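You operate a simulated robot arm through the tools that you are given. There is no shell and no other tool. Be economical: measure what you need, move in short steps, check, and stop when the job is done.

You run a simulated robot arm. Do the job below in one go: nothing can be reset, and whatever is moved stays where it is left.

JOB
Fetch the narrow brush and set it on the top of the track plate. Take the can labelled "Wax" from the top of the green table and put it on the high shelf of the red rack. Press the scale button two times. Press the tally button three times. Take the rag on the top of the low cupboard and put it away on the top of the supply stand. Open the cupboard drawer, put the wax block from the top of the green shelf in the inside of the cupboard drawer and shut the drawer again. Pull the track gate open. Do these in any order. Set down upright: can, wax block.
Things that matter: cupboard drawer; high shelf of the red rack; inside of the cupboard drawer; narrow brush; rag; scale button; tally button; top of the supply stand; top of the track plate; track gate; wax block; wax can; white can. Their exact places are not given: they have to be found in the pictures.

Only the result counts: the job must be done as asked and must still hold three seconds after the hand-in. Knocking over, shifting, dropping, spilling or breaking anything else fails it.

ROBOT AND FRAMES
A 7-joint arm with a two-finger parallel gripper on a trunk, on a base that drives. Base frame: it is fixed to the floor where the robot stands at the start and does not move with it; the origin is under the middle of the robot, x ahead of it, y to its left, z up. Readings come in mm, rad, newtons and seconds.
With the tool pointing down near the work surface it reaches from about 240 to 700 mm from the robot's upright axis, wherever it stands. Its first joint turns from -2.897 to 2.897 rad. Places, roughly: cupboard drawer [6700, -1100, 600]; high shelf of the red rack [-300, -4700, 1300]; inside of the cupboard drawer [6800, -1100, 600]; narrow brush (5x3x7 cm) [500, 0, 800]; rag (9x6x3 cm) [6800, -1300, 700]; scale button [1300, 500, 900]; tally button [3100, -800, 1300]; top of the supply stand [4200, 3900, 700]; top of the track plate [-1100, 2300, 700]; track gate [-1100, 2100, 800]; wax block [6750, -1250, 1250]; wax can, white can [750, -250, 750]. Payload 3.43 kg.
The TCP is the grasp point between the finger pads, 30 mm short of the fingertips. In the tool frame z runs along the fingers and y along their closing line. The gripper opens to 94 mm. The fingers are 28 mm wide and 10 mm thick; the gripper's body (50 by 96 mm) begins 55 mm behind the TCP.
Orientation is told as [roll, pitch, yaw] about the base's x, y, z axes, in that order, counted from this pose: with the fingers straight down and closing along the base's y, the tool's x points along the base's -x, its y along +y and its z along -z.

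CONTROLS
- The arm moves only by the tool move_arm. Its argument "steps" is a list of rows, each an object of numbers (a shift or turn left out is 0, a gripper value left out holds the last): "claw": the closure, from 0 (fully open) to 1 (shut); "dx", "dy", "dz": the shift along the tool's x, y, z in units of 30 mm (1.0 is 30 mm); "wx", "wy", "wz": the turn, a rotation vector about the tool's x, y, z in units of 6 degrees (1.0 is 6 degrees). In form: [{"claw": .., "dx": .., "dy": .., "dz": .., "wx": .., "wy": .., "wz": ..}, ...]. A call has 1 to 20 rows; each row shifts and turns the commanded pose from where the row before left it, along the tool's axes as they then stand. A call with a number of a shift or a turn outside -1 to 1 is refused whole. Each row takes 0.2 s and may step no farther than 50 mm and 0.15 rad from the row before; otherwise, or with a gripper value out of range, the whole call is refused. Where a pose cannot be reached the arm comes as near as it can. A force on the tool above 40 N (or 10 N above the force at the start of the call, whichever is more), or a blocked arm, ends the call early, and 0.2 s more pass. Each finger travels about 108 mm/s and halts on what it meets, pressing with about 21 N; the grip force reading is that of the motor and also rises with nothing between the fingers. The clock runs only during rows and for 0.2 s after the last one: add rows that do not move to give the fingers time. It gives the time, the measured TCP pose, the force on the tool (base axes), the opening and the grip force at its end, in the units of the frame above (readings bear some noise), with the torque about the TCP (base axes, N m) and any sound that the robot's microphone picked up.
- Cameras (640 x 400 px; columns grow to the right, rows downward): "scene" is now at [379.2, -308.7, 1197.4]; the picture's right is [0.00, -0.27, 0.96], its down [-0.80, 0.58, 0.16] and it looks along [-0.60, -0.77, -0.21] (base axes); focal length 214 px, centre (320, 200). "wrist" rides on the gripper at [76, 14, -103] in the tool frame; the picture's right is [-0.18, 0.98, 0.00], its down [-0.75, -0.14, -0.64] and it looks along [-0.63, -0.12, 0.77] (tool axes); focal length 243 px, centre (320, 200).
- grab_frame(camera): a new picture of that camera. It takes no simulated time.
- raise_lower(by): slides the trunk up (or, below 0, down) by that many mm; the arm and the scene camera ride with it, the base frame stays. It gives what a move gives, with no picture.
- steer(legs): drives the robot by 1 to 6 legs, each [ahead, left, turn to the left] in mm, mm and rad, along the robot's own axes; the way and the turn of a leg run together, so that a leg with both is an arc; at most 1500 mm and 3.142 rad a leg. The arm and the cameras ride along, it lands a little off, and it stops where it bumps. It gives what a move gives.
- turn_head(pan, tilt): turns the head with the scene camera to pan (to the left, within 1.396 rad either way) and tilt (down, from -0.506 to 1.204), counted from straight ahead of the robot. It gives what a move gives.
- locate(camera, pixels): for up to 12 pixels [column, row] of the newest picture of that camera ("zoom" is the newest enlarged one), the place [x, y, z] in the base frame of the surface seen there, good to about 2 mm. It takes no simulated time.
- close_up(camera, box): a new picture of the part [left, top, right, bottom] of that camera's present view, enlarged. It takes no simulated time.
- hand_in(): hands the job in; it is judged then, once.

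Keep the steps short. Do not move on a guess: measure, check each grasp and each placing, and mend mistakes. In all there are 131 turns and 136 pictures (those below and enlarged ones count). Leave the gripper open and the arm clear of the work at the hand-in unless told otherwise, and finish with a single line.

The tools are called after "Emit:" as name(argument=value, ...) on one line, values as JSON. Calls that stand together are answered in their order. move_arm: Moves the arm, as the interface text tells. Its arguments: {"type":"object","properties":{"steps":{"type":"array","items":{"type":"object","properties":{"claw":{"type":"number"},"dx":{"type":"number"},"dy":{"type":"number"},"dz":{"type":"number"},"wx":{"type":"number"},"wy":{"type":"number"},"wz":{"type":"number"}}}}},"required":["steps"]} The other tools are called the same way: raise_lower (by) slides the trunk up or down; steer (legs) drives the base; turn_head (pan, tilt) turns the head that bears the scene camera; grab_frame (camera) takes a picture; locate (camera, pixels) gives the place of the surface under pixels of a picture; close_up (camera, box) takes an enlarged picture of a part of a camera's view; hand_in () hands the job in.

At the start:

```text
time: 0.0
tool_pos: [329.3, -225.8, 1091.1]
orientation: [0.001, 0.001, 0.0]
force: [0.8, 0.1, -0.4]
wrist_torque: [0.03, 0.01, 0.02]
finger_gap: 94.0
finger_force: 0.1
trunk travel left (down, up): [-175.0, 415.0]
robot x, y, heading: [-1.7, 0.0, 0.001]
head pan, tilt: [-1.3, 0.648]
```

scene: 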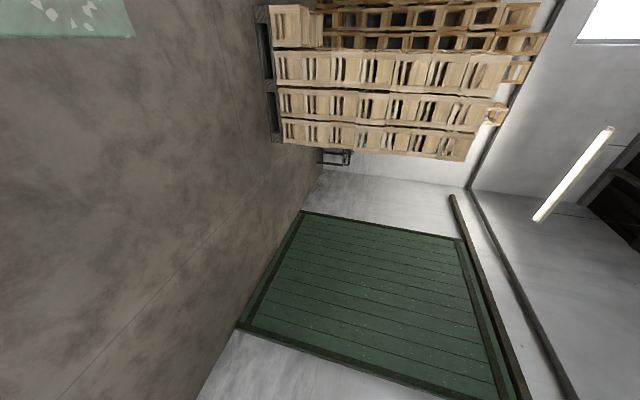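
wrist: 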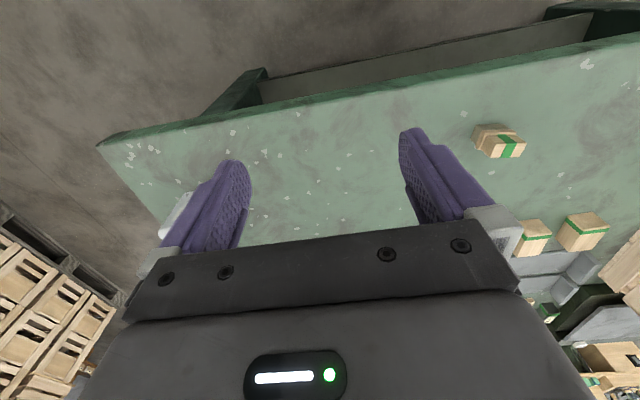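

The head faces away from the work, so I'll turn it toward the green table.

Emit:
turn_head(pan=0.5, tilt=0.7)

Emit:
grab_frame(camera="scene")

```text
time: 1.8
tool_pos: [328.0, -225.5, 1091.4]
orientation: [0.0, 0.0, 0.0]
force: [-0.5, -0.3, -0.6]
wrist_torque: [0.02, -0.02, -0.03]
finger_gap: 94.2
finger_force: 0.1
trunk travel left (down, up): [-175.0, 415.0]
robot x, y, heading: [3.1, -4.4, -0.001]
head pan, tilt: [0.499, 0.7]
```

```text
133 pictures are left
```

scene: 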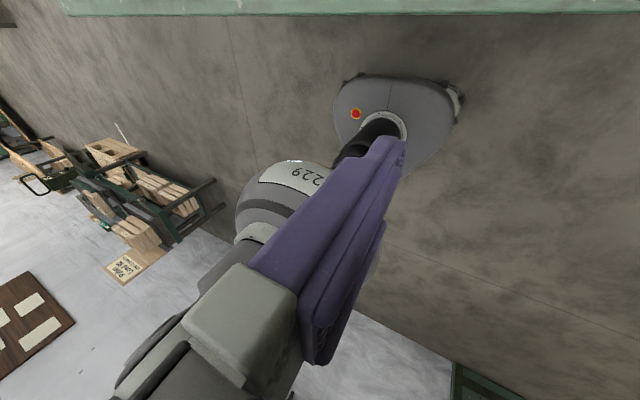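

The view is oddly rolled; I'll measure a few points to learn the camera's orientation.

Emit:
locate(camera="scene", pixels=[[100, 8], [600, 8], [400, 110], [230, 60], [600, 300], [100, 260], [330, 330], [30, 320], [130, 150], [20, 20]])

Emit:
locate(camera="wrist", pixels=[[110, 148], [600, 60], [500, 140], [530, 235], [580, 230], [180, 220], [330, 160]])

```text
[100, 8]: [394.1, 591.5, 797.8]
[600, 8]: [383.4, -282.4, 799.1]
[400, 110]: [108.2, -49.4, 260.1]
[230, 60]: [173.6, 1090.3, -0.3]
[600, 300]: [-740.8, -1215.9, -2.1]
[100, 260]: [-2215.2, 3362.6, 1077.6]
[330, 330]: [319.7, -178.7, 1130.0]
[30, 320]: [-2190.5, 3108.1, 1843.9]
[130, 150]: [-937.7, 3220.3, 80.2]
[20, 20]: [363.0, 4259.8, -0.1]
```

```text
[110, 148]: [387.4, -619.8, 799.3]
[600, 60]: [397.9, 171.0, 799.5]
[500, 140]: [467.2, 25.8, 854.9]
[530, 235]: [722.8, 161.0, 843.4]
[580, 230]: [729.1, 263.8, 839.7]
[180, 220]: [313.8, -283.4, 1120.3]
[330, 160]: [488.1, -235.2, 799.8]
```

The head axes behave unusually, so I'll sample another setting.

Emit:
turn_head(pan=0.5, tilt=-0.5)

Emit:
grab_frame(camera="scene")

Emit:
turn_head(pan=0.5, tilt=1.2)

Emit:
grab_frame(camera="scene")

```text
time: 3.2
tool_pos: [329.0, -225.7, 1091.1]
orientation: [0.0, 0.0, 0.0]
force: [-0.1, -0.6, 0.2]
wrist_torque: [0.0, 0.0, 0.03]
finger_gap: 94.0
finger_force: 0.0
trunk travel left (down, up): [-175.0, 415.0]
robot x, y, heading: [1.2, 2.6, -0.001]
head pan, tilt: [0.499, -0.499]
```

```text
132 pictures are left
```

scene: 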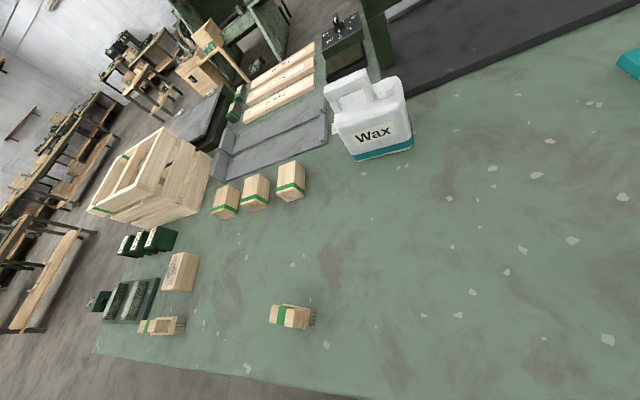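

```text
time: 4.9
tool_pos: [329.1, -225.4, 1091.3]
orientation: [0.0, 0.0, 0.0]
force: [0.0, 0.1, -0.3]
wrist_torque: [0.02, 0.01, 0.01]
finger_gap: 94.0
finger_force: 0.1
trunk travel left (down, up): [-175.0, 415.0]
robot x, y, heading: [5.5, -0.8, 0.005]
head pan, tilt: [0.499, 1.201]
```

```text
131 pictures are left
```

scene: 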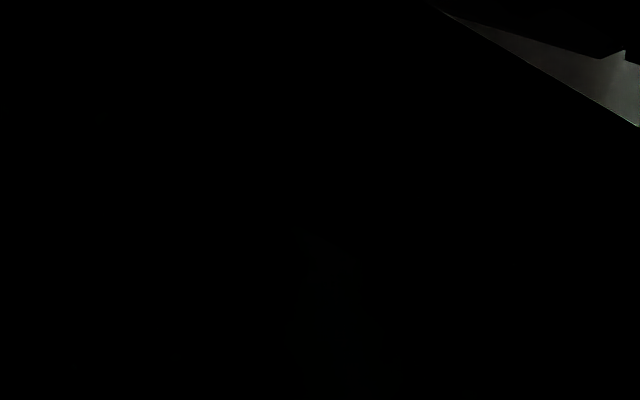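

Tilt -0.5 is useful: I see the Wax can and the table. I'll sample pan 0 and pan 1 at this tilt.

Emit:
turn_head(pan=1.1, tilt=-0.5)

Emit:
grab_frame(camera="scene")

Emit:
turn_head(pan=0.0, tilt=-0.5)

Emit:
grab_frame(camera="scene")

```text
time: 6.7
tool_pos: [328.3, -225.9, 1092.2]
orientation: [0.001, 0.002, 0.0]
force: [0.9, 0.4, 0.0]
wrist_torque: [-0.02, 0.01, -0.03]
finger_gap: 94.0
finger_force: 0.2
trunk travel left (down, up): [-175.0, 415.0]
robot x, y, heading: [2.6, 4.3, 0.0]
head pan, tilt: [1.1, -0.499]
```

```text
130 pictures are left
```

scene: 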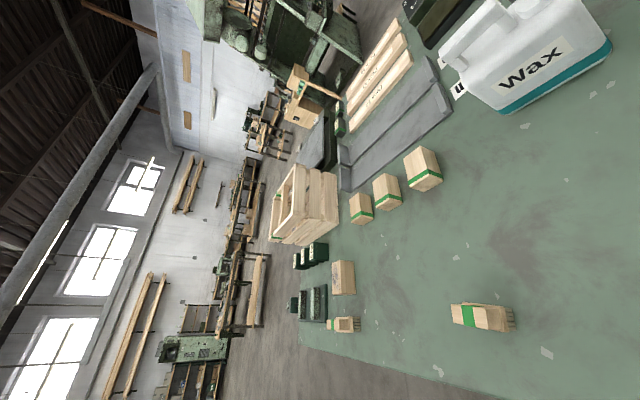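

```text
time: 8.0
tool_pos: [328.1, -225.4, 1092.4]
orientation: [0.0, 0.0, 0.0]
force: [0.2, 0.9, -0.4]
wrist_torque: [0.0, 0.01, -0.01]
finger_gap: 94.2
finger_force: 0.1
trunk travel left (down, up): [-175.0, 415.0]
robot x, y, heading: [0.5, -4.6, -0.0]
head pan, tilt: [0.0, -0.499]
```

```text
129 pictures are left
```

scene: 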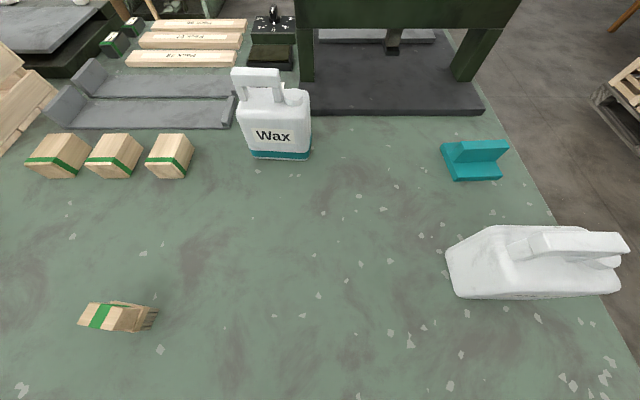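

Now I have a level view. The Wax can is at (270,115), the narrow brush at (115,317). I'll measure them.

Emit:
locate(camera="scene", pixels=[[260, 80], [270, 125], [297, 100], [240, 75], [300, 150], [255, 150], [90, 313], [120, 305], [150, 318], [110, 325], [270, 30], [540, 240]])

Emit:
close_up(camera="scene", box=[60, 280, 180, 355])

Emit:
close_up(camera="scene", box=[210, 0, 338, 180])

```text
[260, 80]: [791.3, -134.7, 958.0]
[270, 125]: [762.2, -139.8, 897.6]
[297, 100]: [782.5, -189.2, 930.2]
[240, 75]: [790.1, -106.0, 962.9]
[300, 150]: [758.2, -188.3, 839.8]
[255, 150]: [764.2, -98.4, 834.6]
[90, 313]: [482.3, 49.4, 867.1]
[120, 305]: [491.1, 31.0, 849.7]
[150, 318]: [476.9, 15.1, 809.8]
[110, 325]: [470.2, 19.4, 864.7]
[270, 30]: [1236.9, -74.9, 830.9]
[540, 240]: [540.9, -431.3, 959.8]
```

```text
5.33 times, centred on (120, 318) of scene
```

zoom: 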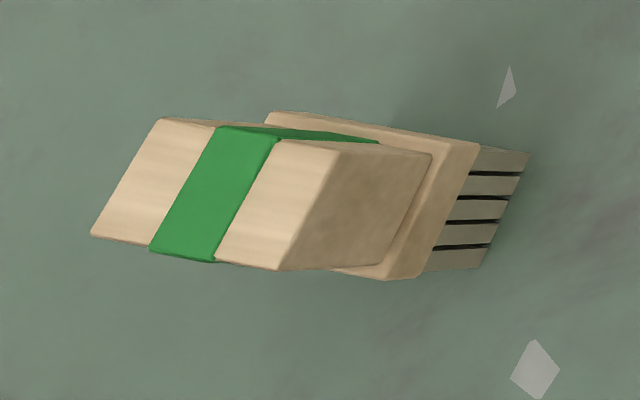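

```text
2.22 times, centred on (274, 90) of scene
```

zoom: 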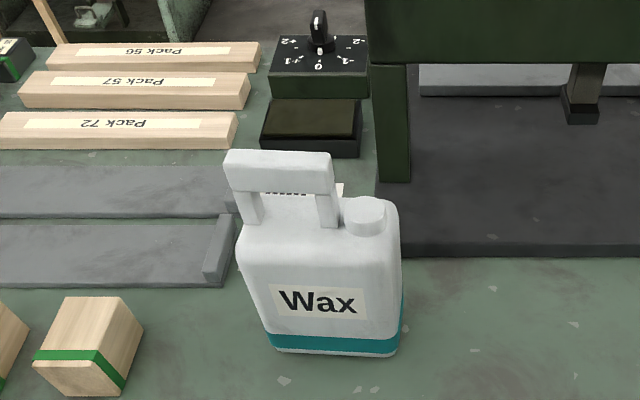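

Emit:
close_up(camera="scene", box=[60, 280, 180, 355])

Emit:
locate(camera="zoom", pixels=[[163, 123], [98, 232], [272, 263], [330, 155], [205, 195], [475, 148], [415, 272], [275, 116], [425, 160], [370, 262], [500, 200]])

Emit:
close_up(camera="scene", box=[210, 50, 338, 180])

Emit:
locate(camera="zoom", pixels=[[130, 110], [220, 110], [300, 105], [140, 80], [290, 75], [150, 160], [260, 170], [330, 170], [230, 150], [300, 270], [200, 180], [380, 170]])

```text
5.33 times, centred on (120, 318) of scene
```

zoom: 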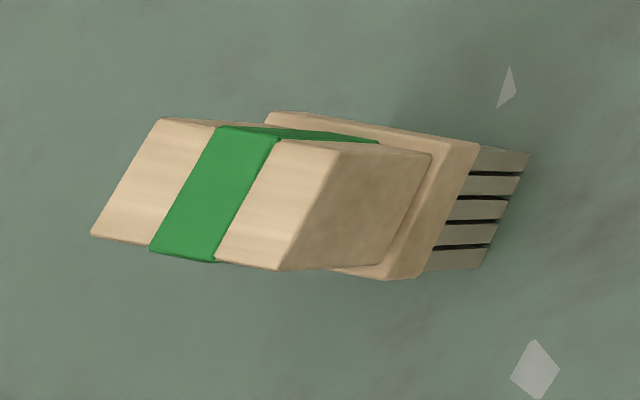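

```text
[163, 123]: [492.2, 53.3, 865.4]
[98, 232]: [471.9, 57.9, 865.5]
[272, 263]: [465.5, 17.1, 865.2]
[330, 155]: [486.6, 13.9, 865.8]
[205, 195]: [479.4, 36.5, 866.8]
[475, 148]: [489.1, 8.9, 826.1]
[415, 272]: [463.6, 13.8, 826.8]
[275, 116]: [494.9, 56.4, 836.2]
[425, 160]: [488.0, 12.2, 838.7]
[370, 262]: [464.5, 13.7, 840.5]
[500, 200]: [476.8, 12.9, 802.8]
```

```text
3.08 times, centred on (274, 115) of scene
```

zoom: 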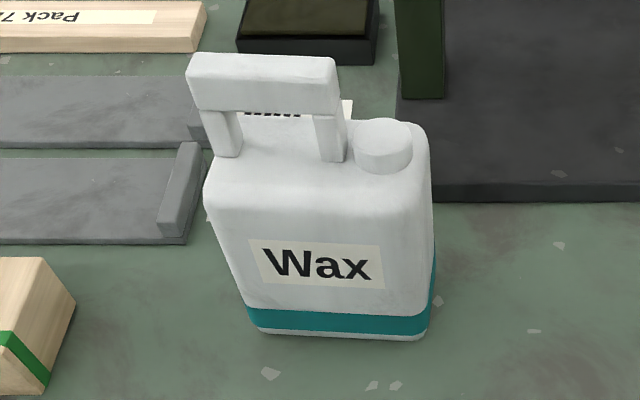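

```text
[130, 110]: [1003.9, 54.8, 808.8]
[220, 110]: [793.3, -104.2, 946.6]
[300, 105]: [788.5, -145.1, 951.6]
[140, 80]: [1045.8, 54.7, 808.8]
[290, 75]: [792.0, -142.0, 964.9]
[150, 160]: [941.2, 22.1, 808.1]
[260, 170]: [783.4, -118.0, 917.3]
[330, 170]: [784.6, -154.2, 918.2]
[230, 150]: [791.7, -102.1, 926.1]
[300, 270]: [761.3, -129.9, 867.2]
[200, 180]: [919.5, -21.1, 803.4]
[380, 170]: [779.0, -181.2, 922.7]
```

Brush: upper block 42×23 mm centred (479,36), top z 866, long axis about 9° off y. Moving above it, turning -9° yaw.

Emit:
move_arm(steps=[{"claw": 0, "dx": -0.5, "dy": 0.872, "dz": 0.5}, {"dx": -0.5, "dy": 0.872, "dz": 0.5}, {"dx": -0.5, "dy": 0.872, "dz": 0.5}, {"dx": -0.5, "dy": 0.872, "dz": 0.5}, {"dx": -0.5, "dy": 0.872, "dz": 0.5}, {"dx": -0.5, "dy": 0.872, "dz": 0.5}, {"dx": -0.5, "dy": 0.872, "dz": 0.5}, {"dx": -0.5, "dy": 0.872, "dz": 0.5}, {"dx": -0.5, "dy": 0.872, "dz": 0.5}, {"dx": -0.5, "dy": 0.872, "dz": 0.5}, {"wz": 0.75}, {"wz": 0.75}, {}, {}])

Emit:
grab_frame(camera="wrist")

```text
time: 11.0
tool_pos: [478.5, 36.3, 941.3]
orientation: [0.001, 0.0, -0.157]
force: [-0.1, -0.1, 0.4]
wrist_torque: [0.02, 0.06, -0.01]
finger_gap: 94.1
finger_force: 0.1
trunk travel left (down, up): [-175.0, 415.0]
robot x, y, heading: [-0.1, -0.1, 0.003]
head pan, tilt: [0.0, -0.499]
```

```text
124 pictures are left
```

wrist: 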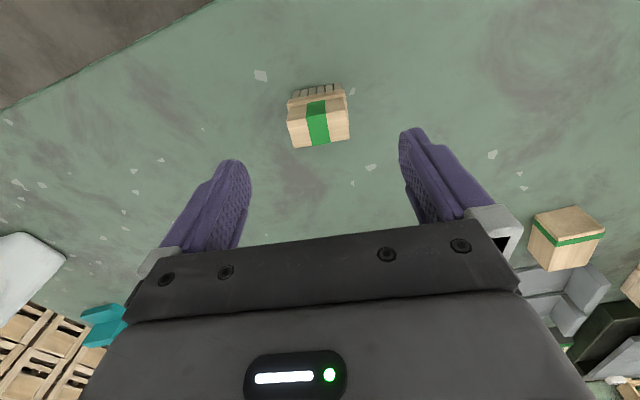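

Aligned. Descend to z 862 and close.

Emit:
move_arm(steps=[{"dz": 0.9}, {"dz": 0.9}, {"dz": 0.83}, {}, {"claw": 1}, {}, {}, {}])

Emit:
grab_frame(camera="wrist")

```text
time: 12.8
tool_pos: [480.0, 37.1, 860.7]
orientation: [0.001, 0.001, -0.156]
force: [0.3, 0.8, 0.3]
wrist_torque: [-0.01, -0.05, -0.02]
finger_gap: 49.8
finger_force: 21.0
trunk travel left (down, up): [-175.0, 415.0]
robot x, y, heading: [0.7, 0.7, 0.0]
head pan, tilt: [0.0, -0.499]
```

```text
123 pictures are left
```

wrist: 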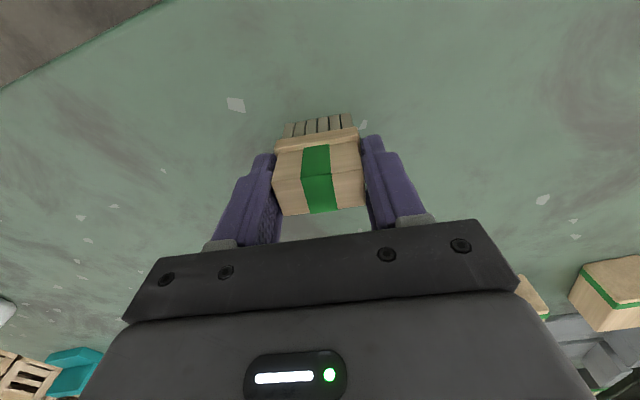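

Gripped (gap 49.8, force 21 N). Lift and retract, then turn the robot toward the track plate.

Emit:
move_arm(steps=[{"dz": -1}, {"dz": -1}, {"dz": -1}, {"dz": -1}, {"dz": -1}, {"dz": -1, "dx": 0.5}, {"dz": -0.5, "dx": 1}, {"dx": 1}, {}])

Emit:
steer(legs=[[-150, 0, 0], [0, 0, 2.0]])

Emit:
grab_frame(camera="scene")

```text
time: 14.8
tool_pos: [404.7, 47.5, 1057.7]
orientation: [-0.001, -0.002, -0.158]
force: [0.1, 0.0, -1.1]
wrist_torque: [0.01, 0.01, -0.01]
finger_gap: 49.9
finger_force: 20.5
trunk travel left (down, up): [-175.0, 415.0]
robot x, y, heading: [0.6, -2.4, -0.001]
head pan, tilt: [0.0, -0.499]
```

```text
time: 21.0
tool_pos: [-369.0, 341.5, 1057.8]
orientation: [0.0, 0.0, 1.876]
force: [-0.1, 0.5, -0.2]
wrist_torque: [-0.04, -0.01, -0.01]
finger_gap: 49.6
finger_force: 20.6
trunk travel left (down, up): [-175.0, 415.0]
robot x, y, heading: [-146.0, -2.8, 2.031]
head pan, tilt: [0.0, -0.499]
```

```text
122 pictures are left
```

scene: 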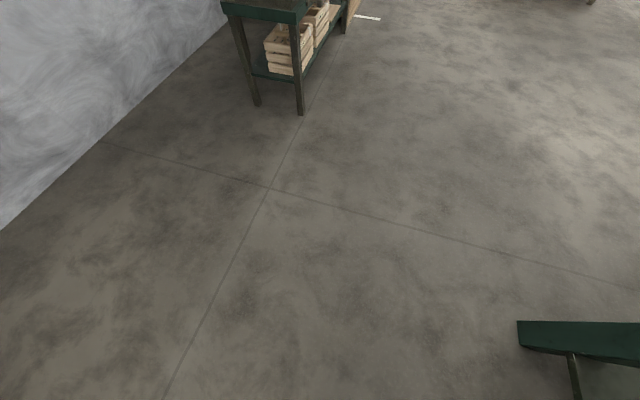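

Emit:
locate(camera="scene", pixels=[[257, 103], [300, 112], [225, 8], [298, 18], [345, 30], [240, 40], [525, 335], [620, 340], [100, 145], [350, 10]])

Emit:
close_up(camera="scene", box=[180, 0, 420, 150])

```text
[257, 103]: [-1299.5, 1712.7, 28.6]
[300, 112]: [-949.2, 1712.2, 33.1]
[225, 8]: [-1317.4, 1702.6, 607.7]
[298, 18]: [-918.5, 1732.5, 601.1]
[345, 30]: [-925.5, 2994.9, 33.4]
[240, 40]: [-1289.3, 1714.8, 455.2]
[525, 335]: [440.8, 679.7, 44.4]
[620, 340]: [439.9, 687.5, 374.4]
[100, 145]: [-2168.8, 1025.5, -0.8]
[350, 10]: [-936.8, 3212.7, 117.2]
```

```text
2.67 times, centred on (300, 75) of scene
```

zoom: 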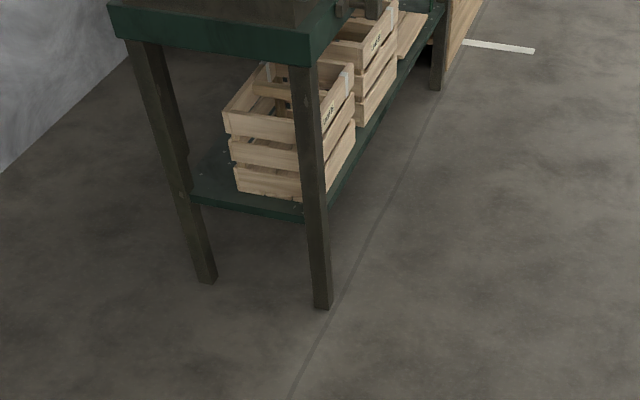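

The track table spans x -1320…-918, y 1700…3000. I'll drive to its open side at about (-350, 2250) and face it.

Emit:
steer(legs=[[1055, -408, 0], [1055, -408, 0], [0, 0, 1.11]])

Emit:
grab_frame(camera="scene")

```text
time: 34.9
tool_pos: [-714.6, 2221.1, 1058.4]
orientation: [-0.001, 0.0, 2.934]
force: [-0.7, 0.1, -1.3]
wrist_torque: [0.0, 0.01, 0.0]
finger_gap: 49.9
finger_force: 21.3
trunk travel left (down, up): [-175.0, 415.0]
robot x, y, heading: [-310.9, 2248.3, 3.095]
head pan, tilt: [0.0, -0.499]
```

```text
120 pictures are left
```

scene: 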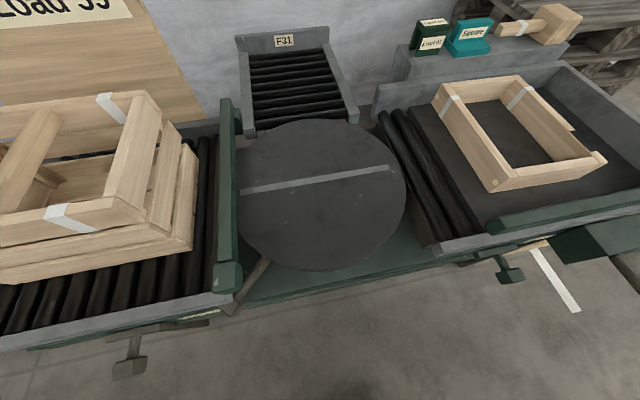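

The round plate with its gate (green bar, left) is in view. Measure.

Emit:
locate(camera="scene", pixels=[[235, 107], [222, 270], [240, 270], [228, 180], [320, 200], [250, 230], [400, 190], [310, 130], [310, 262], [260, 270], [245, 120], [190, 290]])

Emit:
close_up(camera="scene", box=[160, 80, 320, 320])

Emit:
grab_frame(camera="wrist")

```text
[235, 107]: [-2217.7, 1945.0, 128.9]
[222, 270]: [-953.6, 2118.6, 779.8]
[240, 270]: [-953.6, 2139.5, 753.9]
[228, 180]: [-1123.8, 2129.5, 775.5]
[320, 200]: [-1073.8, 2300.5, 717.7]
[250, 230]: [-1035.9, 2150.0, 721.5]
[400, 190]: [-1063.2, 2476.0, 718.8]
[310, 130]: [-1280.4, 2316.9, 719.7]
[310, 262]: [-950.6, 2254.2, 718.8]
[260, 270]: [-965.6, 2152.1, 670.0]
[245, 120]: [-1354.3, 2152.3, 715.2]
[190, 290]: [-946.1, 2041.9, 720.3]
```

```text
1.67 times, centred on (240, 200) of scene
```

zoom: 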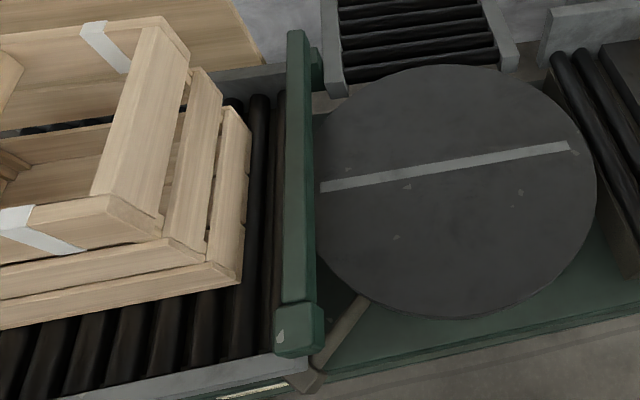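

```text
118 pictures are left
```

wrist: 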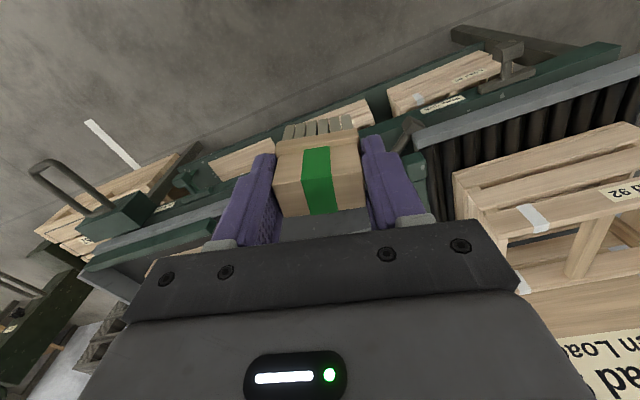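

Emit:
close_up(camera="scene", box=[190, 240, 290, 340])

Emit:
close_up(camera="scene", box=[190, 80, 270, 160])

Emit:
locate(camera="zoom", pixels=[[262, 150], [262, 200], [290, 300], [345, 130], [345, 180], [400, 200], [270, 350], [340, 110]])

```text
4.00 times, centred on (240, 290) of scene
```

zoom: 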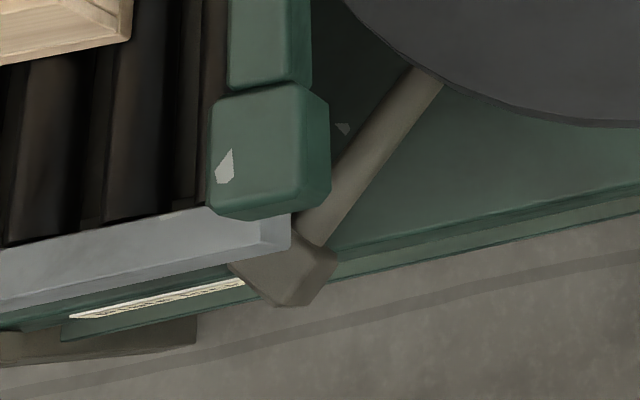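

```text
5.00 times, centred on (230, 120) of scene
```

zoom: 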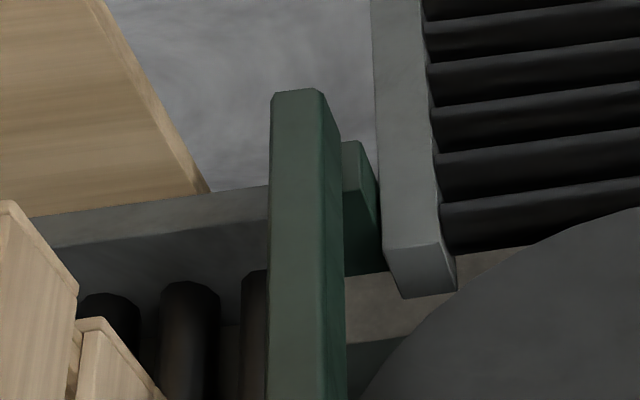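

```text
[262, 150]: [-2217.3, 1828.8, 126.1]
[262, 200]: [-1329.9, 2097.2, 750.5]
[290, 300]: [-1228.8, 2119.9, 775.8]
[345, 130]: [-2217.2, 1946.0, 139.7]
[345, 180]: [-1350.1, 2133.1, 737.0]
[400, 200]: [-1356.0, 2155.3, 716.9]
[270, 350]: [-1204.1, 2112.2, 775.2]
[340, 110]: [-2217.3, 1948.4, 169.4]
```

The handle is the green end block (x -990…-945, y≈2125, z≈760). I'll first put the brush on the plate's right part, so I drive 120 mm closer.

Emit:
steer(legs=[[120, 0, 0]])

```text
time: 36.1
tool_pos: [-835.6, 2228.3, 1056.9]
orientation: [0.001, 0.001, 2.933]
force: [-0.6, 0.7, -1.7]
wrist_torque: [-0.01, -0.03, -0.03]
finger_gap: 49.6
finger_force: 21.2
trunk travel left (down, up): [-175.0, 415.0]
robot x, y, heading: [-425.6, 2256.6, 3.091]
head pan, tilt: [0.0, -0.499]
```

Emit:
move_arm(steps=[{"dx": -0.787, "dy": -0.351, "dz": 0.3}, {"dx": -0.787, "dy": -0.351, "dz": 0.3}, {"dx": -0.787, "dy": -0.351, "dz": 0.3}, {"dx": -0.787, "dy": -0.351, "dz": 0.3}, {"dx": -0.787, "dy": -0.351, "dz": 0.3}, {"dx": -0.787, "dy": -0.351, "dz": 0.3}, {"dx": -0.787, "dy": -0.351, "dz": 0.3}, {"dx": -0.787, "dy": -0.351, "dz": 0.3}, {"dx": -0.787, "dy": -0.351, "dz": 0.3}, {"dx": -0.787, "dy": -0.351, "dz": 0.3}, {"dz": 1}, {"dz": 1}, {"dz": 1}, {"dz": 1}, {"dz": 1}, {}])

Emit:
grab_frame(camera="scene")

```text
time: 39.5
tool_pos: [-1045.3, 2379.9, 816.0]
orientation: [0.0, 0.001, 2.934]
force: [0.2, 0.1, -1.4]
wrist_torque: [-0.02, -0.03, -0.02]
finger_gap: 49.7
finger_force: 20.9
trunk travel left (down, up): [-175.0, 415.0]
robot x, y, heading: [-430.4, 2257.9, 3.087]
head pan, tilt: [0.0, -0.499]
```

```text
115 pictures are left
```

scene: 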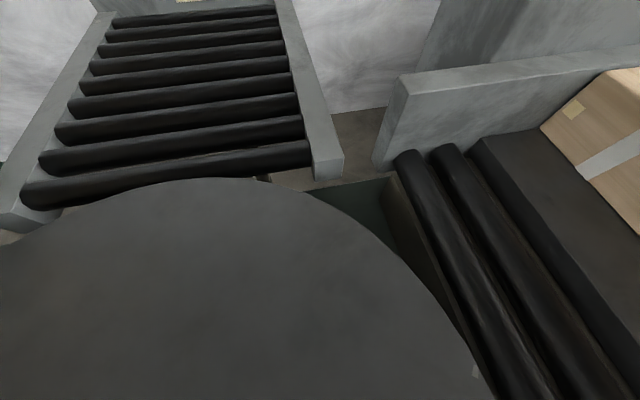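

The scene camera evidently moves with the arm; fine. Lower the brush onto the plate gently.

Emit:
move_arm(steps=[{"dz": 0.5}, {"dz": 0.4}, {"dz": 0.2}, {"dz": 0.1}, {}])

Emit:
grab_frame(camera="wrist")

```text
time: 40.7
tool_pos: [-1045.3, 2380.3, 781.0]
orientation: [0.001, 0.0, 2.936]
force: [-0.6, 0.1, -1.1]
wrist_torque: [0.01, 0.0, 0.01]
finger_gap: 49.8
finger_force: 21.1
trunk travel left (down, up): [-175.0, 415.0]
robot x, y, heading: [-431.0, 2258.5, 3.088]
head pan, tilt: [0.0, -0.499]
```

```text
114 pictures are left
```

wrist: 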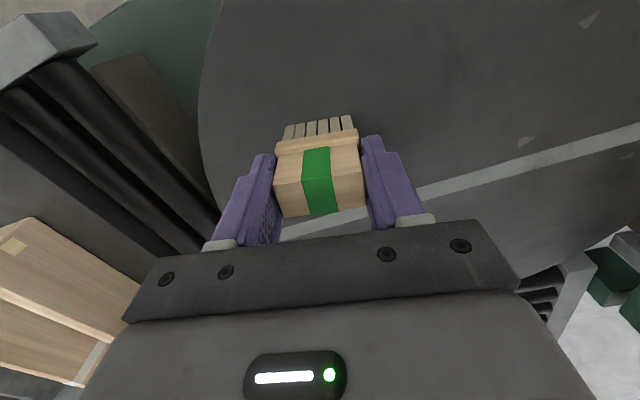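

Emit:
move_arm(steps=[{"dz": 0.06}, {}, {"claw": 0}, {}, {}, {"dz": -1}, {"dz": -1}, {"dz": -1}, {"dz": -1}, {}])

Emit:
grab_frame(camera="wrist")

```text
time: 42.9
tool_pos: [-1044.1, 2381.7, 899.6]
orientation: [0.0, -0.001, 2.934]
force: [-0.5, 0.3, -0.8]
wrist_torque: [-0.03, -0.02, -0.01]
finger_gap: 93.9
finger_force: 0.0
trunk travel left (down, up): [-175.0, 415.0]
robot x, y, heading: [-429.5, 2255.0, 3.096]
head pan, tilt: [0.0, -0.499]
```

```text
113 pictures are left
```

wrist: 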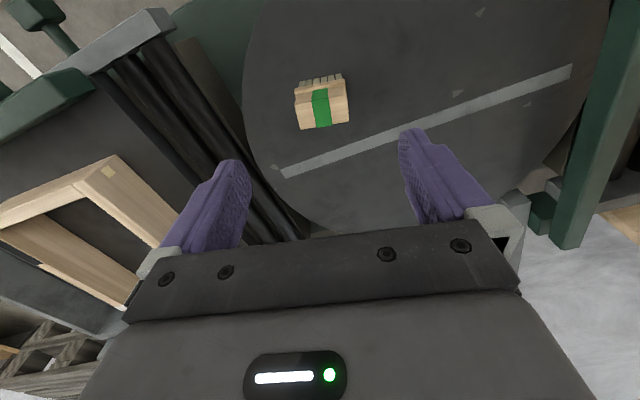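

Brush stands on the plate. Move above the gate handle and align.

Emit:
move_arm(steps=[{"dx": 0.535, "dy": 0.98}, {"dx": 0.535, "dy": 0.98}, {"dx": 0.535, "dy": 0.98}, {"dx": 0.535, "dy": 0.98}, {"dx": 0.535, "dy": 0.98}, {"dx": 0.535, "dy": 0.98}, {"dx": 0.535, "dy": 0.98}, {"dx": 0.535, "dy": 0.98}, {"wz": -1}, {"wz": -0.98}, {}, {}])

Emit:
grab_frame(camera="wrist")

Emit:
grab_frame(camera="scene")

```text
time: 45.5
tool_pos: [-966.9, 2122.5, 899.9]
orientation: [0.0, 0.0, -3.142]
force: [-0.4, 0.2, 0.0]
wrist_torque: [-0.03, 0.0, 0.0]
finger_gap: 94.0
finger_force: 0.0
trunk travel left (down, up): [-175.0, 415.0]
robot x, y, heading: [-427.4, 2253.5, 3.089]
head pan, tilt: [0.0, -0.499]
```

```text
112 pictures are left
```

wrist: 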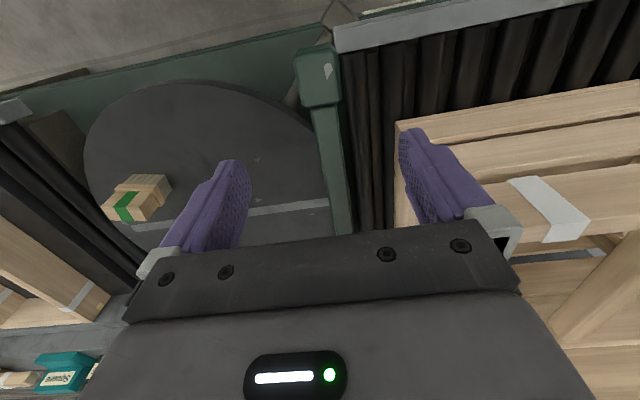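

```text
111 pictures are left
```

scene: 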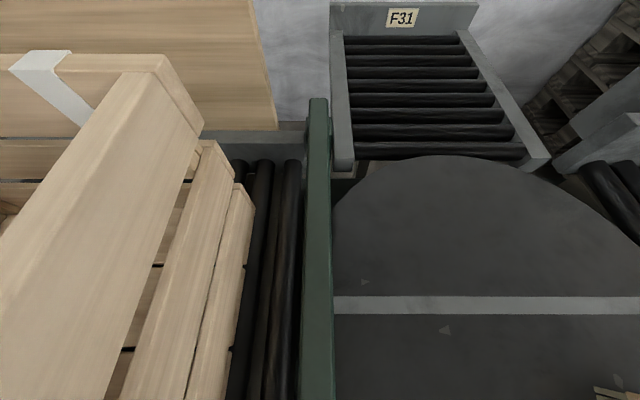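

Emit:
locate(camera="wrist", pixels=[[300, 52], [335, 50], [302, 98], [338, 98], [320, 105], [320, 150], [350, 210], [400, 125], [410, 160], [330, 10], [345, 40], [500, 160]])

Emit:
close_up(camera="wrist", box=[240, 0, 440, 240])

```text
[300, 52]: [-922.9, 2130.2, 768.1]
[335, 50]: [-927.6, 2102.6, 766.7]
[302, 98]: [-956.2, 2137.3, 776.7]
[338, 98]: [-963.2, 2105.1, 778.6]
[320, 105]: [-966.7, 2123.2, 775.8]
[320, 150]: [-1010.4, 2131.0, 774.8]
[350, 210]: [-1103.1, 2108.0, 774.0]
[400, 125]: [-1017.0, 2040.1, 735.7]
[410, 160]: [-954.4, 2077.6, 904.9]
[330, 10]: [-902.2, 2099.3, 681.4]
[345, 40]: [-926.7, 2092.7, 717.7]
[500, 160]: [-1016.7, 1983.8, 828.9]
```

```text
1.67 times, centred on (340, 120) of wrist
```

zoom: 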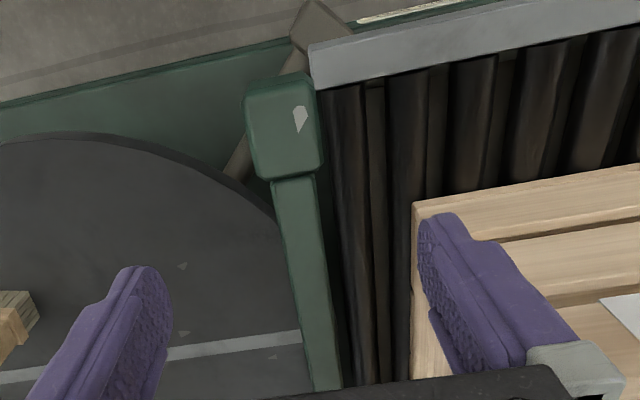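

Handle block centre (-941,2119), top z 778; crate stays clear. Descend and grip.

Emit:
move_arm(steps=[{"dx": 0.867, "dy": 0.1}, {"dz": 1}, {"dz": 1}, {"dz": 1}, {"dz": 1}, {"dz": 0.77}, {}, {"claw": 1}, {}, {}, {}])

Emit:
grab_frame(camera="wrist")

```text
time: 47.9
tool_pos: [-942.5, 2119.7, 756.8]
orientation: [0.001, -0.001, -3.142]
force: [-0.2, -4.4, -2.5]
wrist_torque: [-0.19, 0.09, -0.23]
finger_gap: 42.4
finger_force: 44.9
trunk travel left (down, up): [-175.0, 415.0]
robot x, y, heading: [-425.7, 2255.6, 3.098]
head pan, tilt: [0.0, -0.499]
```

```text
109 pictures are left
```

wrist: 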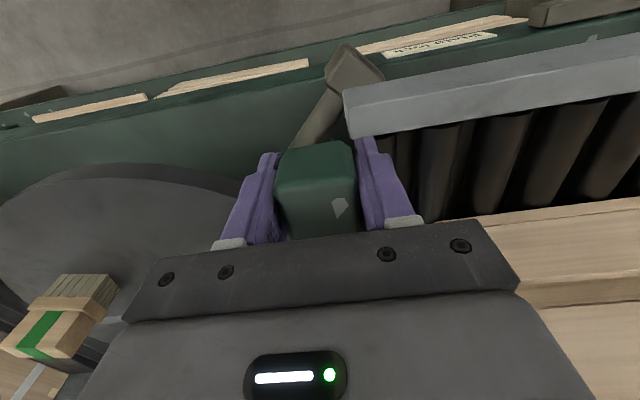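

Gripped. Pull gently toward the robot (+x) and watch the force.

Emit:
move_arm(steps=[{"dx": 0.3}, {"dx": 0.3}, {}])

```text
time: 48.7
tool_pos: [-927.1, 2118.8, 756.7]
orientation: [0.001, -0.002, 3.141]
force: [-32.7, -6.4, 6.1]
wrist_torque: [0.11, -0.18, 0.03]
finger_gap: 42.5
finger_force: 45.1
trunk travel left (down, up): [-175.0, 415.0]
robot x, y, heading: [-429.5, 2251.7, 3.091]
head pan, tilt: [0.0, -0.499]
```

Emit:
grab_frame(camera="wrist")

Emit:
locate(camera="wrist", pixels=[[290, 160], [345, 150], [315, 200]])

```text
108 pictures are left
```

wrist: 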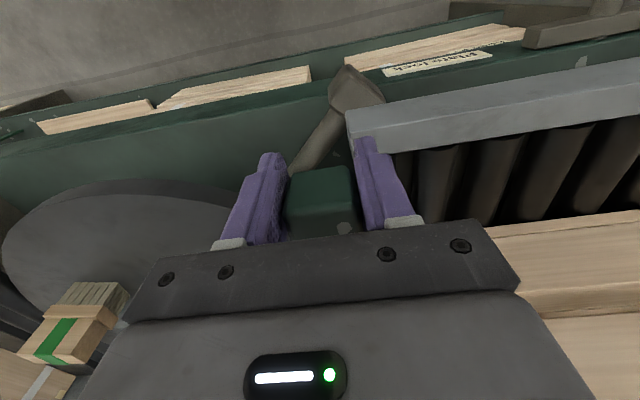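

```text
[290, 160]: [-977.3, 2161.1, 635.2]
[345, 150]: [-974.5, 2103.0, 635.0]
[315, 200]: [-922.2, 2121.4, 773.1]
```

The handle slipped inside the fingers, so the gate does not slide that way. Recentre and test lifting.

Emit:
move_arm(steps=[{"claw": 0}, {"dx": -0.5}, {}, {"claw": 1}, {}, {}, {"dz": -0.3}, {"dz": -0.3}, {}])

Emit:
grab_frame(camera="wrist")

```text
time: 50.7
tool_pos: [-940.0, 2119.9, 774.6]
orientation: [-0.001, 0.003, 3.139]
force: [-3.4, 1.6, -5.9]
wrist_torque: [0.0, -1.23, -0.33]
finger_gap: 42.1
finger_force: 45.2
trunk travel left (down, up): [-175.0, 415.0]
robot x, y, heading: [-430.9, 2256.9, 3.096]
head pan, tilt: [0.0, -0.499]
```

```text
107 pictures are left
```

wrist: 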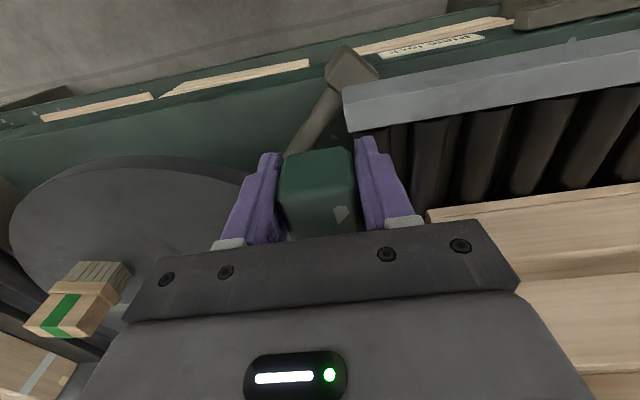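

It lifts freely: a boom hinged at its far end (x≈-1345). Raise the handle along the arc, letting it pivot in the pads.

Emit:
move_arm(steps=[{"dx": -0.19, "dz": -0.93}, {"dx": -0.19, "dz": -0.93}, {"dx": -0.19, "dz": -0.93}, {"dx": -0.344, "dz": -0.82}, {"dx": -0.344, "dz": -0.82}, {"dx": -0.344, "dz": -0.82}, {}])

Emit:
grab_frame(camera="wrist")

Emit:
grab_frame(camera="scene")

```text
time: 52.3
tool_pos: [-986.6, 2120.3, 932.6]
orientation: [0.001, -0.003, -3.142]
force: [5.3, -1.8, -1.0]
wrist_torque: [-0.26, -0.51, -0.36]
finger_gap: 42.7
finger_force: 45.0
trunk travel left (down, up): [-175.0, 415.0]
robot x, y, heading: [-431.2, 2254.7, 3.091]
head pan, tilt: [0.0, -0.499]
```

```text
106 pictures are left
```

wrist: 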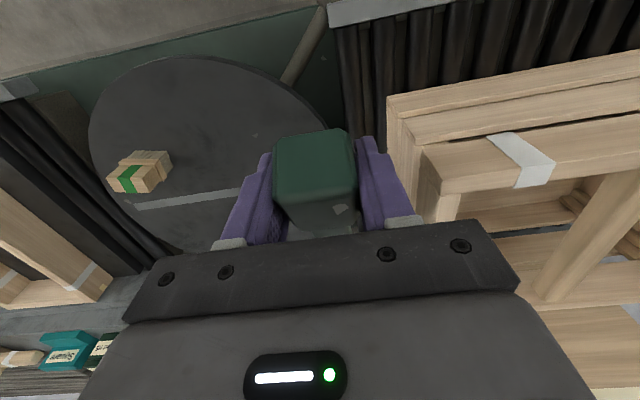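

```text
105 pictures are left
```

scene: 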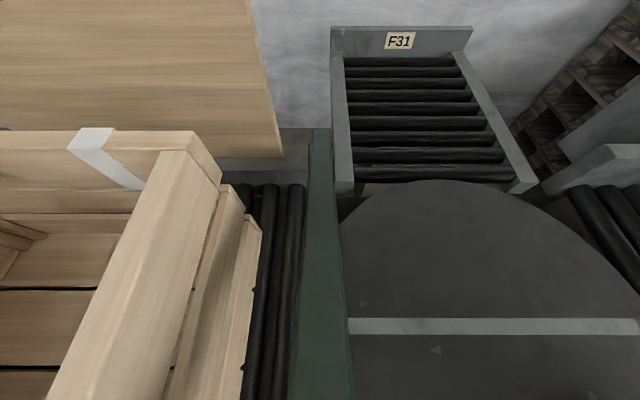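

Emit:
move_arm(steps=[{"dx": -0.5, "dz": -0.733}, {"dx": -0.5, "dz": -0.733}, {"dx": -0.5, "dz": -0.733}, {"dx": -0.644, "dz": -0.622}, {"dx": -0.644, "dz": -0.622}, {"dx": -0.644, "dz": -0.622}, {}])

Emit:
grab_frame(camera="wrist")

```text
time: 53.9
tool_pos: [-1087.5, 2119.6, 1055.6]
orientation: [-0.001, -0.001, -3.143]
force: [13.1, -4.8, 7.4]
wrist_torque: [0.05, -1.17, -0.28]
finger_gap: 42.5
finger_force: 44.8
trunk travel left (down, up): [-175.0, 415.0]
robot x, y, heading: [-432.9, 2257.1, 3.091]
head pan, tilt: [0.0, -0.499]
```

```text
104 pictures are left
```

wrist: 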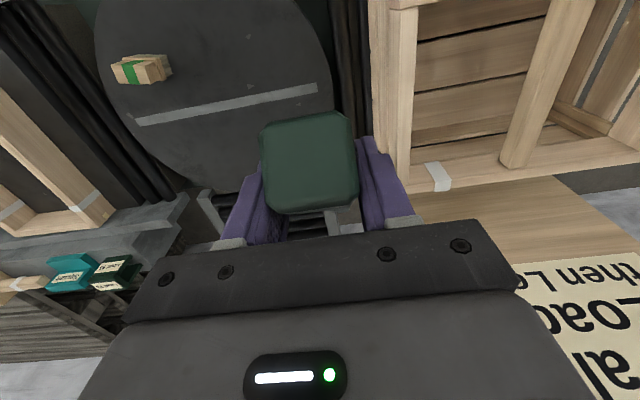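

Emit:
move_arm(steps=[{"dx": -0.767, "dz": -0.475}, {"dx": -0.767, "dz": -0.475}, {"dx": -0.767, "dz": -0.475}, {"dx": -0.767, "dz": -0.475}, {}])

Emit:
grab_frame(camera="wrist")

```text
time: 55.1
tool_pos: [-1139.8, 2119.7, 1098.9]
orientation: [0.0, 0.005, 3.14]
force: [-16.3, -5.8, -29.2]
wrist_torque: [-0.38, -0.11, 0.01]
finger_gap: 42.7
finger_force: 45.0
out of reach, approached as far as the arm can: row 3, 4
trunk travel left (down, up): [-175.0, 415.0]
robot x, y, heading: [-428.2, 2259.1, 3.091]
head pan, tilt: [0.0, -0.499]
```

```text
103 pictures are left
```

wrist: 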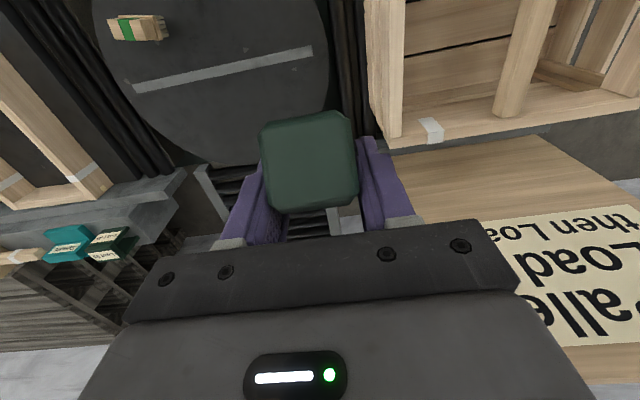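

The gate is at ~60° and the arm is at its reach limit. I'll drive 40 mm closer while gripping, then continue the arc.

Emit:
steer(legs=[[40, 0, 0]])

Emit:
move_arm(steps=[{"dz": -0.5}, {}])

```text
time: 56.0
tool_pos: [-1170.8, 2118.8, 1106.7]
orientation: [-0.001, -0.005, -3.139]
force: [14.6, -17.5, 28.8]
wrist_torque: [0.22, -0.1, -0.16]
finger_gap: 42.4
finger_force: 44.7
trunk travel left (down, up): [-175.0, 415.0]
robot x, y, heading: [-472.5, 2254.1, 3.091]
head pan, tilt: [0.0, -0.499]
```

```text
time: 56.6
tool_pos: [-1176.7, 2120.6, 1112.2]
orientation: [-0.001, 0.006, -3.139]
force: [-11.4, -8.8, -30.8]
wrist_torque: [0.22, 0.05, -0.12]
finger_gap: 42.4
finger_force: 45.0
trunk travel left (down, up): [-175.0, 415.0]
robot x, y, heading: [-470.7, 2255.0, 3.094]
head pan, tilt: [0.0, -0.499]
```

Emit:
steer(legs=[[40, 0, 0]])

Emit:
move_arm(steps=[{"dz": -0.4, "dx": -0.2}, {}])

Emit:
steer(legs=[[40, 0, 0]])

Emit:
move_arm(steps=[{"dz": -0.2, "dx": -0.2}, {}])

Emit:
grab_frame(camera="wrist")

```text
time: 57.5
tool_pos: [-1208.6, 2120.4, 1121.9]
orientation: [0.004, -0.007, -3.14]
force: [11.8, -20.8, 30.6]
wrist_torque: [0.75, -0.09, -0.21]
finger_gap: 42.8
finger_force: 45.4
trunk travel left (down, up): [-175.0, 415.0]
robot x, y, heading: [-507.9, 2256.3, 3.09]
head pan, tilt: [0.0, -0.499]
```

```text
time: 58.1
tool_pos: [-1210.7, 2119.9, 1123.5]
orientation: [0.004, 0.004, -3.133]
force: [-8.0, -16.7, -28.6]
wrist_torque: [0.67, 0.42, -0.13]
finger_gap: 42.5
finger_force: 45.1
out of reach, approached as far as the arm can: row 1
trunk travel left (down, up): [-175.0, 415.0]
robot x, y, heading: [-510.8, 2260.4, 3.097]
head pan, tilt: [0.0, -0.499]
```

```text
time: 58.9
tool_pos: [-1244.7, 2120.1, 1133.9]
orientation: [0.004, -0.011, -3.133]
force: [8.6, -30.9, 30.9]
wrist_torque: [1.43, -0.12, -0.35]
finger_gap: 42.6
finger_force: 45.0
trunk travel left (down, up): [-175.0, 415.0]
robot x, y, heading: [-547.9, 2261.4, 3.095]
head pan, tilt: [0.0, -0.499]
```

```text
time: 59.5
tool_pos: [-1244.7, 2119.1, 1134.1]
orientation: [0.007, -0.006, -3.13]
force: [5.7, -16.7, -1.2]
wrist_torque: [0.55, -0.94, -0.06]
finger_gap: 42.4
finger_force: 44.9
out of reach, approached as far as the arm can: row 1
trunk travel left (down, up): [-175.0, 415.0]
robot x, y, heading: [-553.5, 2263.6, 3.094]
head pan, tilt: [0.0, -0.499]
```

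```text
102 pictures are left
```

wrist: 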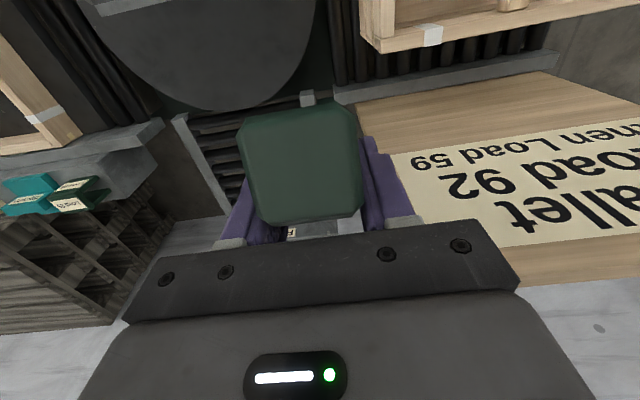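

Emit:
steer(legs=[[40, 0, 0]])

Emit:
move_arm(steps=[{"dx": -0.3}, {}])

Emit:
grab_frame(camera="scene")

```text
time: 60.5
tool_pos: [-1281.3, 2120.7, 1139.3]
orientation: [0.012, -0.015, -3.127]
force: [2.3, -2.9, 3.7]
wrist_torque: [0.89, -0.29, -0.23]
finger_gap: 42.4
finger_force: 44.9
trunk travel left (down, up): [-175.0, 415.0]
robot x, y, heading: [-586.9, 2262.1, 3.099]
head pan, tilt: [0.0, -0.499]
stopped in leg 1: the force on the tool passed its limit at 48 N (the readings are from after the stop); the commanded pose is now the measured one
```

```text
time: 61.1
tool_pos: [-1281.1, 2119.7, 1138.8]
orientation: [0.015, -0.019, -3.126]
force: [6.1, -10.9, 19.8]
wrist_torque: [0.68, -0.76, -0.29]
finger_gap: 42.3
finger_force: 44.4
out of reach, approached as far as the arm can: row 1
trunk travel left (down, up): [-175.0, 415.0]
robot x, y, heading: [-583.5, 2262.3, 3.096]
head pan, tilt: [0.0, -0.499]
```

```text
101 pictures are left
```

scene: 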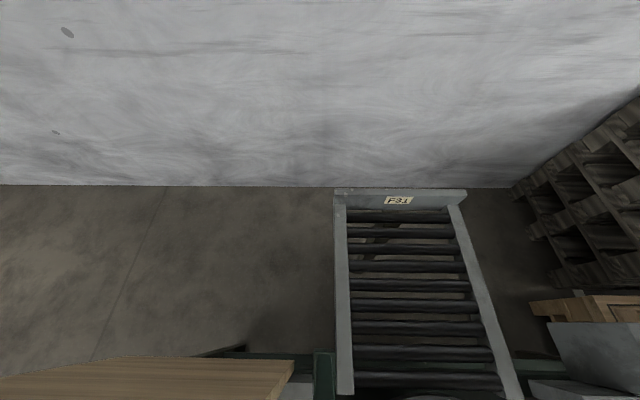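

The gate is ~83° up. Release and see whether it stays.

Emit:
move_arm(steps=[{"claw": 0}, {}, {}, {}, {}])

Emit:
grab_frame(camera="wrist")

```text
time: 62.3
tool_pos: [-1283.3, 2122.9, 1137.1]
orientation: [0.011, -0.016, -3.127]
force: [0.2, 0.4, 0.8]
wrist_torque: [0.0, 0.0, 0.01]
finger_gap: 93.8
finger_force: 0.1
trunk travel left (down, up): [-175.0, 415.0]
robot x, y, heading: [-583.6, 2262.4, 3.1]
head pan, tilt: [0.0, -0.499]
```

```text
100 pictures are left
```

wrist: 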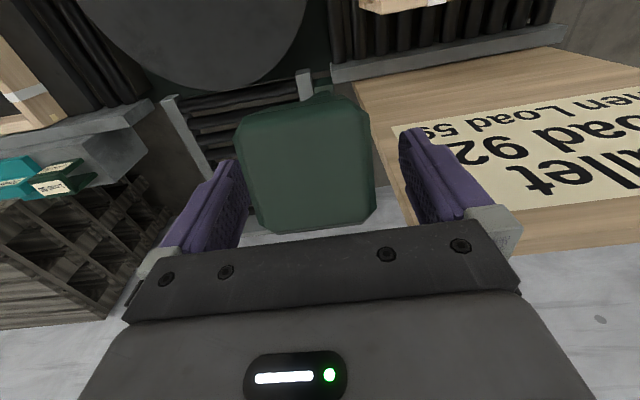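

It stays. Back the tool off along +x, then check from a distance.

Emit:
move_arm(steps=[{"dx": 0.5}, {"dx": 1}, {"dx": 1}, {"dx": 1}, {"dx": 1}, {"dx": 1}, {"dx": 1}, {"dx": 1}, {}])

Emit:
steer(legs=[[-350, 0, 0]])

Emit:
grab_frame(camera="scene")

```text
time: 64.1
tool_pos: [-1257.7, 2093.2, 1189.8]
orientation: [0.005, -0.011, 3.138]
force: [0.6, 11.8, 2.6]
wrist_torque: [0.25, -0.1, 0.09]
finger_gap: 93.9
finger_force: 0.0
out of reach, approached as far as the arm can: row 1, 2, 3, 4, 5, 6, 7, 8
trunk travel left (down, up): [-175.0, 415.0]
robot x, y, heading: [-583.4, 2264.6, 3.091]
head pan, tilt: [0.0, -0.499]
stopped in row 8: the force on the tool passed its limit at 81 N (the readings are from after the stop); the commanded pose is now the measured one
```

```text
time: 66.4
tool_pos: [-904.2, 2073.1, 1189.8]
orientation: [0.004, -0.013, -3.143]
force: [0.3, 0.0, -0.2]
wrist_torque: [0.03, 0.01, 0.01]
finger_gap: 93.9
finger_force: 0.0
trunk travel left (down, up): [-175.0, 415.0]
robot x, y, heading: [-232.4, 2248.1, 3.09]
head pan, tilt: [0.0, -0.499]
```

```text
99 pictures are left
```

scene: 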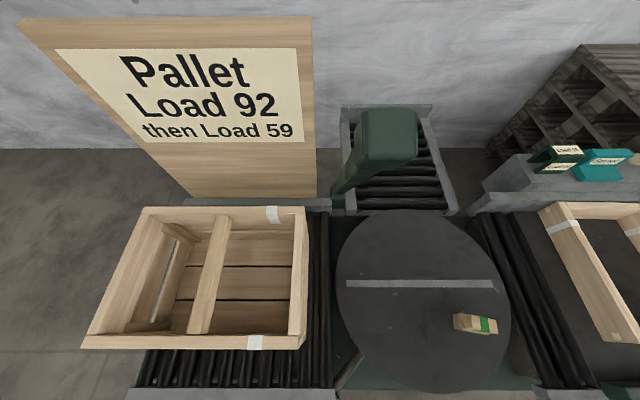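

Emit:
locate(camera="scene", pixels=[[390, 125], [390, 155], [345, 185], [475, 322]])

```text
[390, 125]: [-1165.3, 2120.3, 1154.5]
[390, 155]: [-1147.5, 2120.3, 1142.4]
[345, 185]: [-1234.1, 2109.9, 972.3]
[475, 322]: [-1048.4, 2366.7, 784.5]
```

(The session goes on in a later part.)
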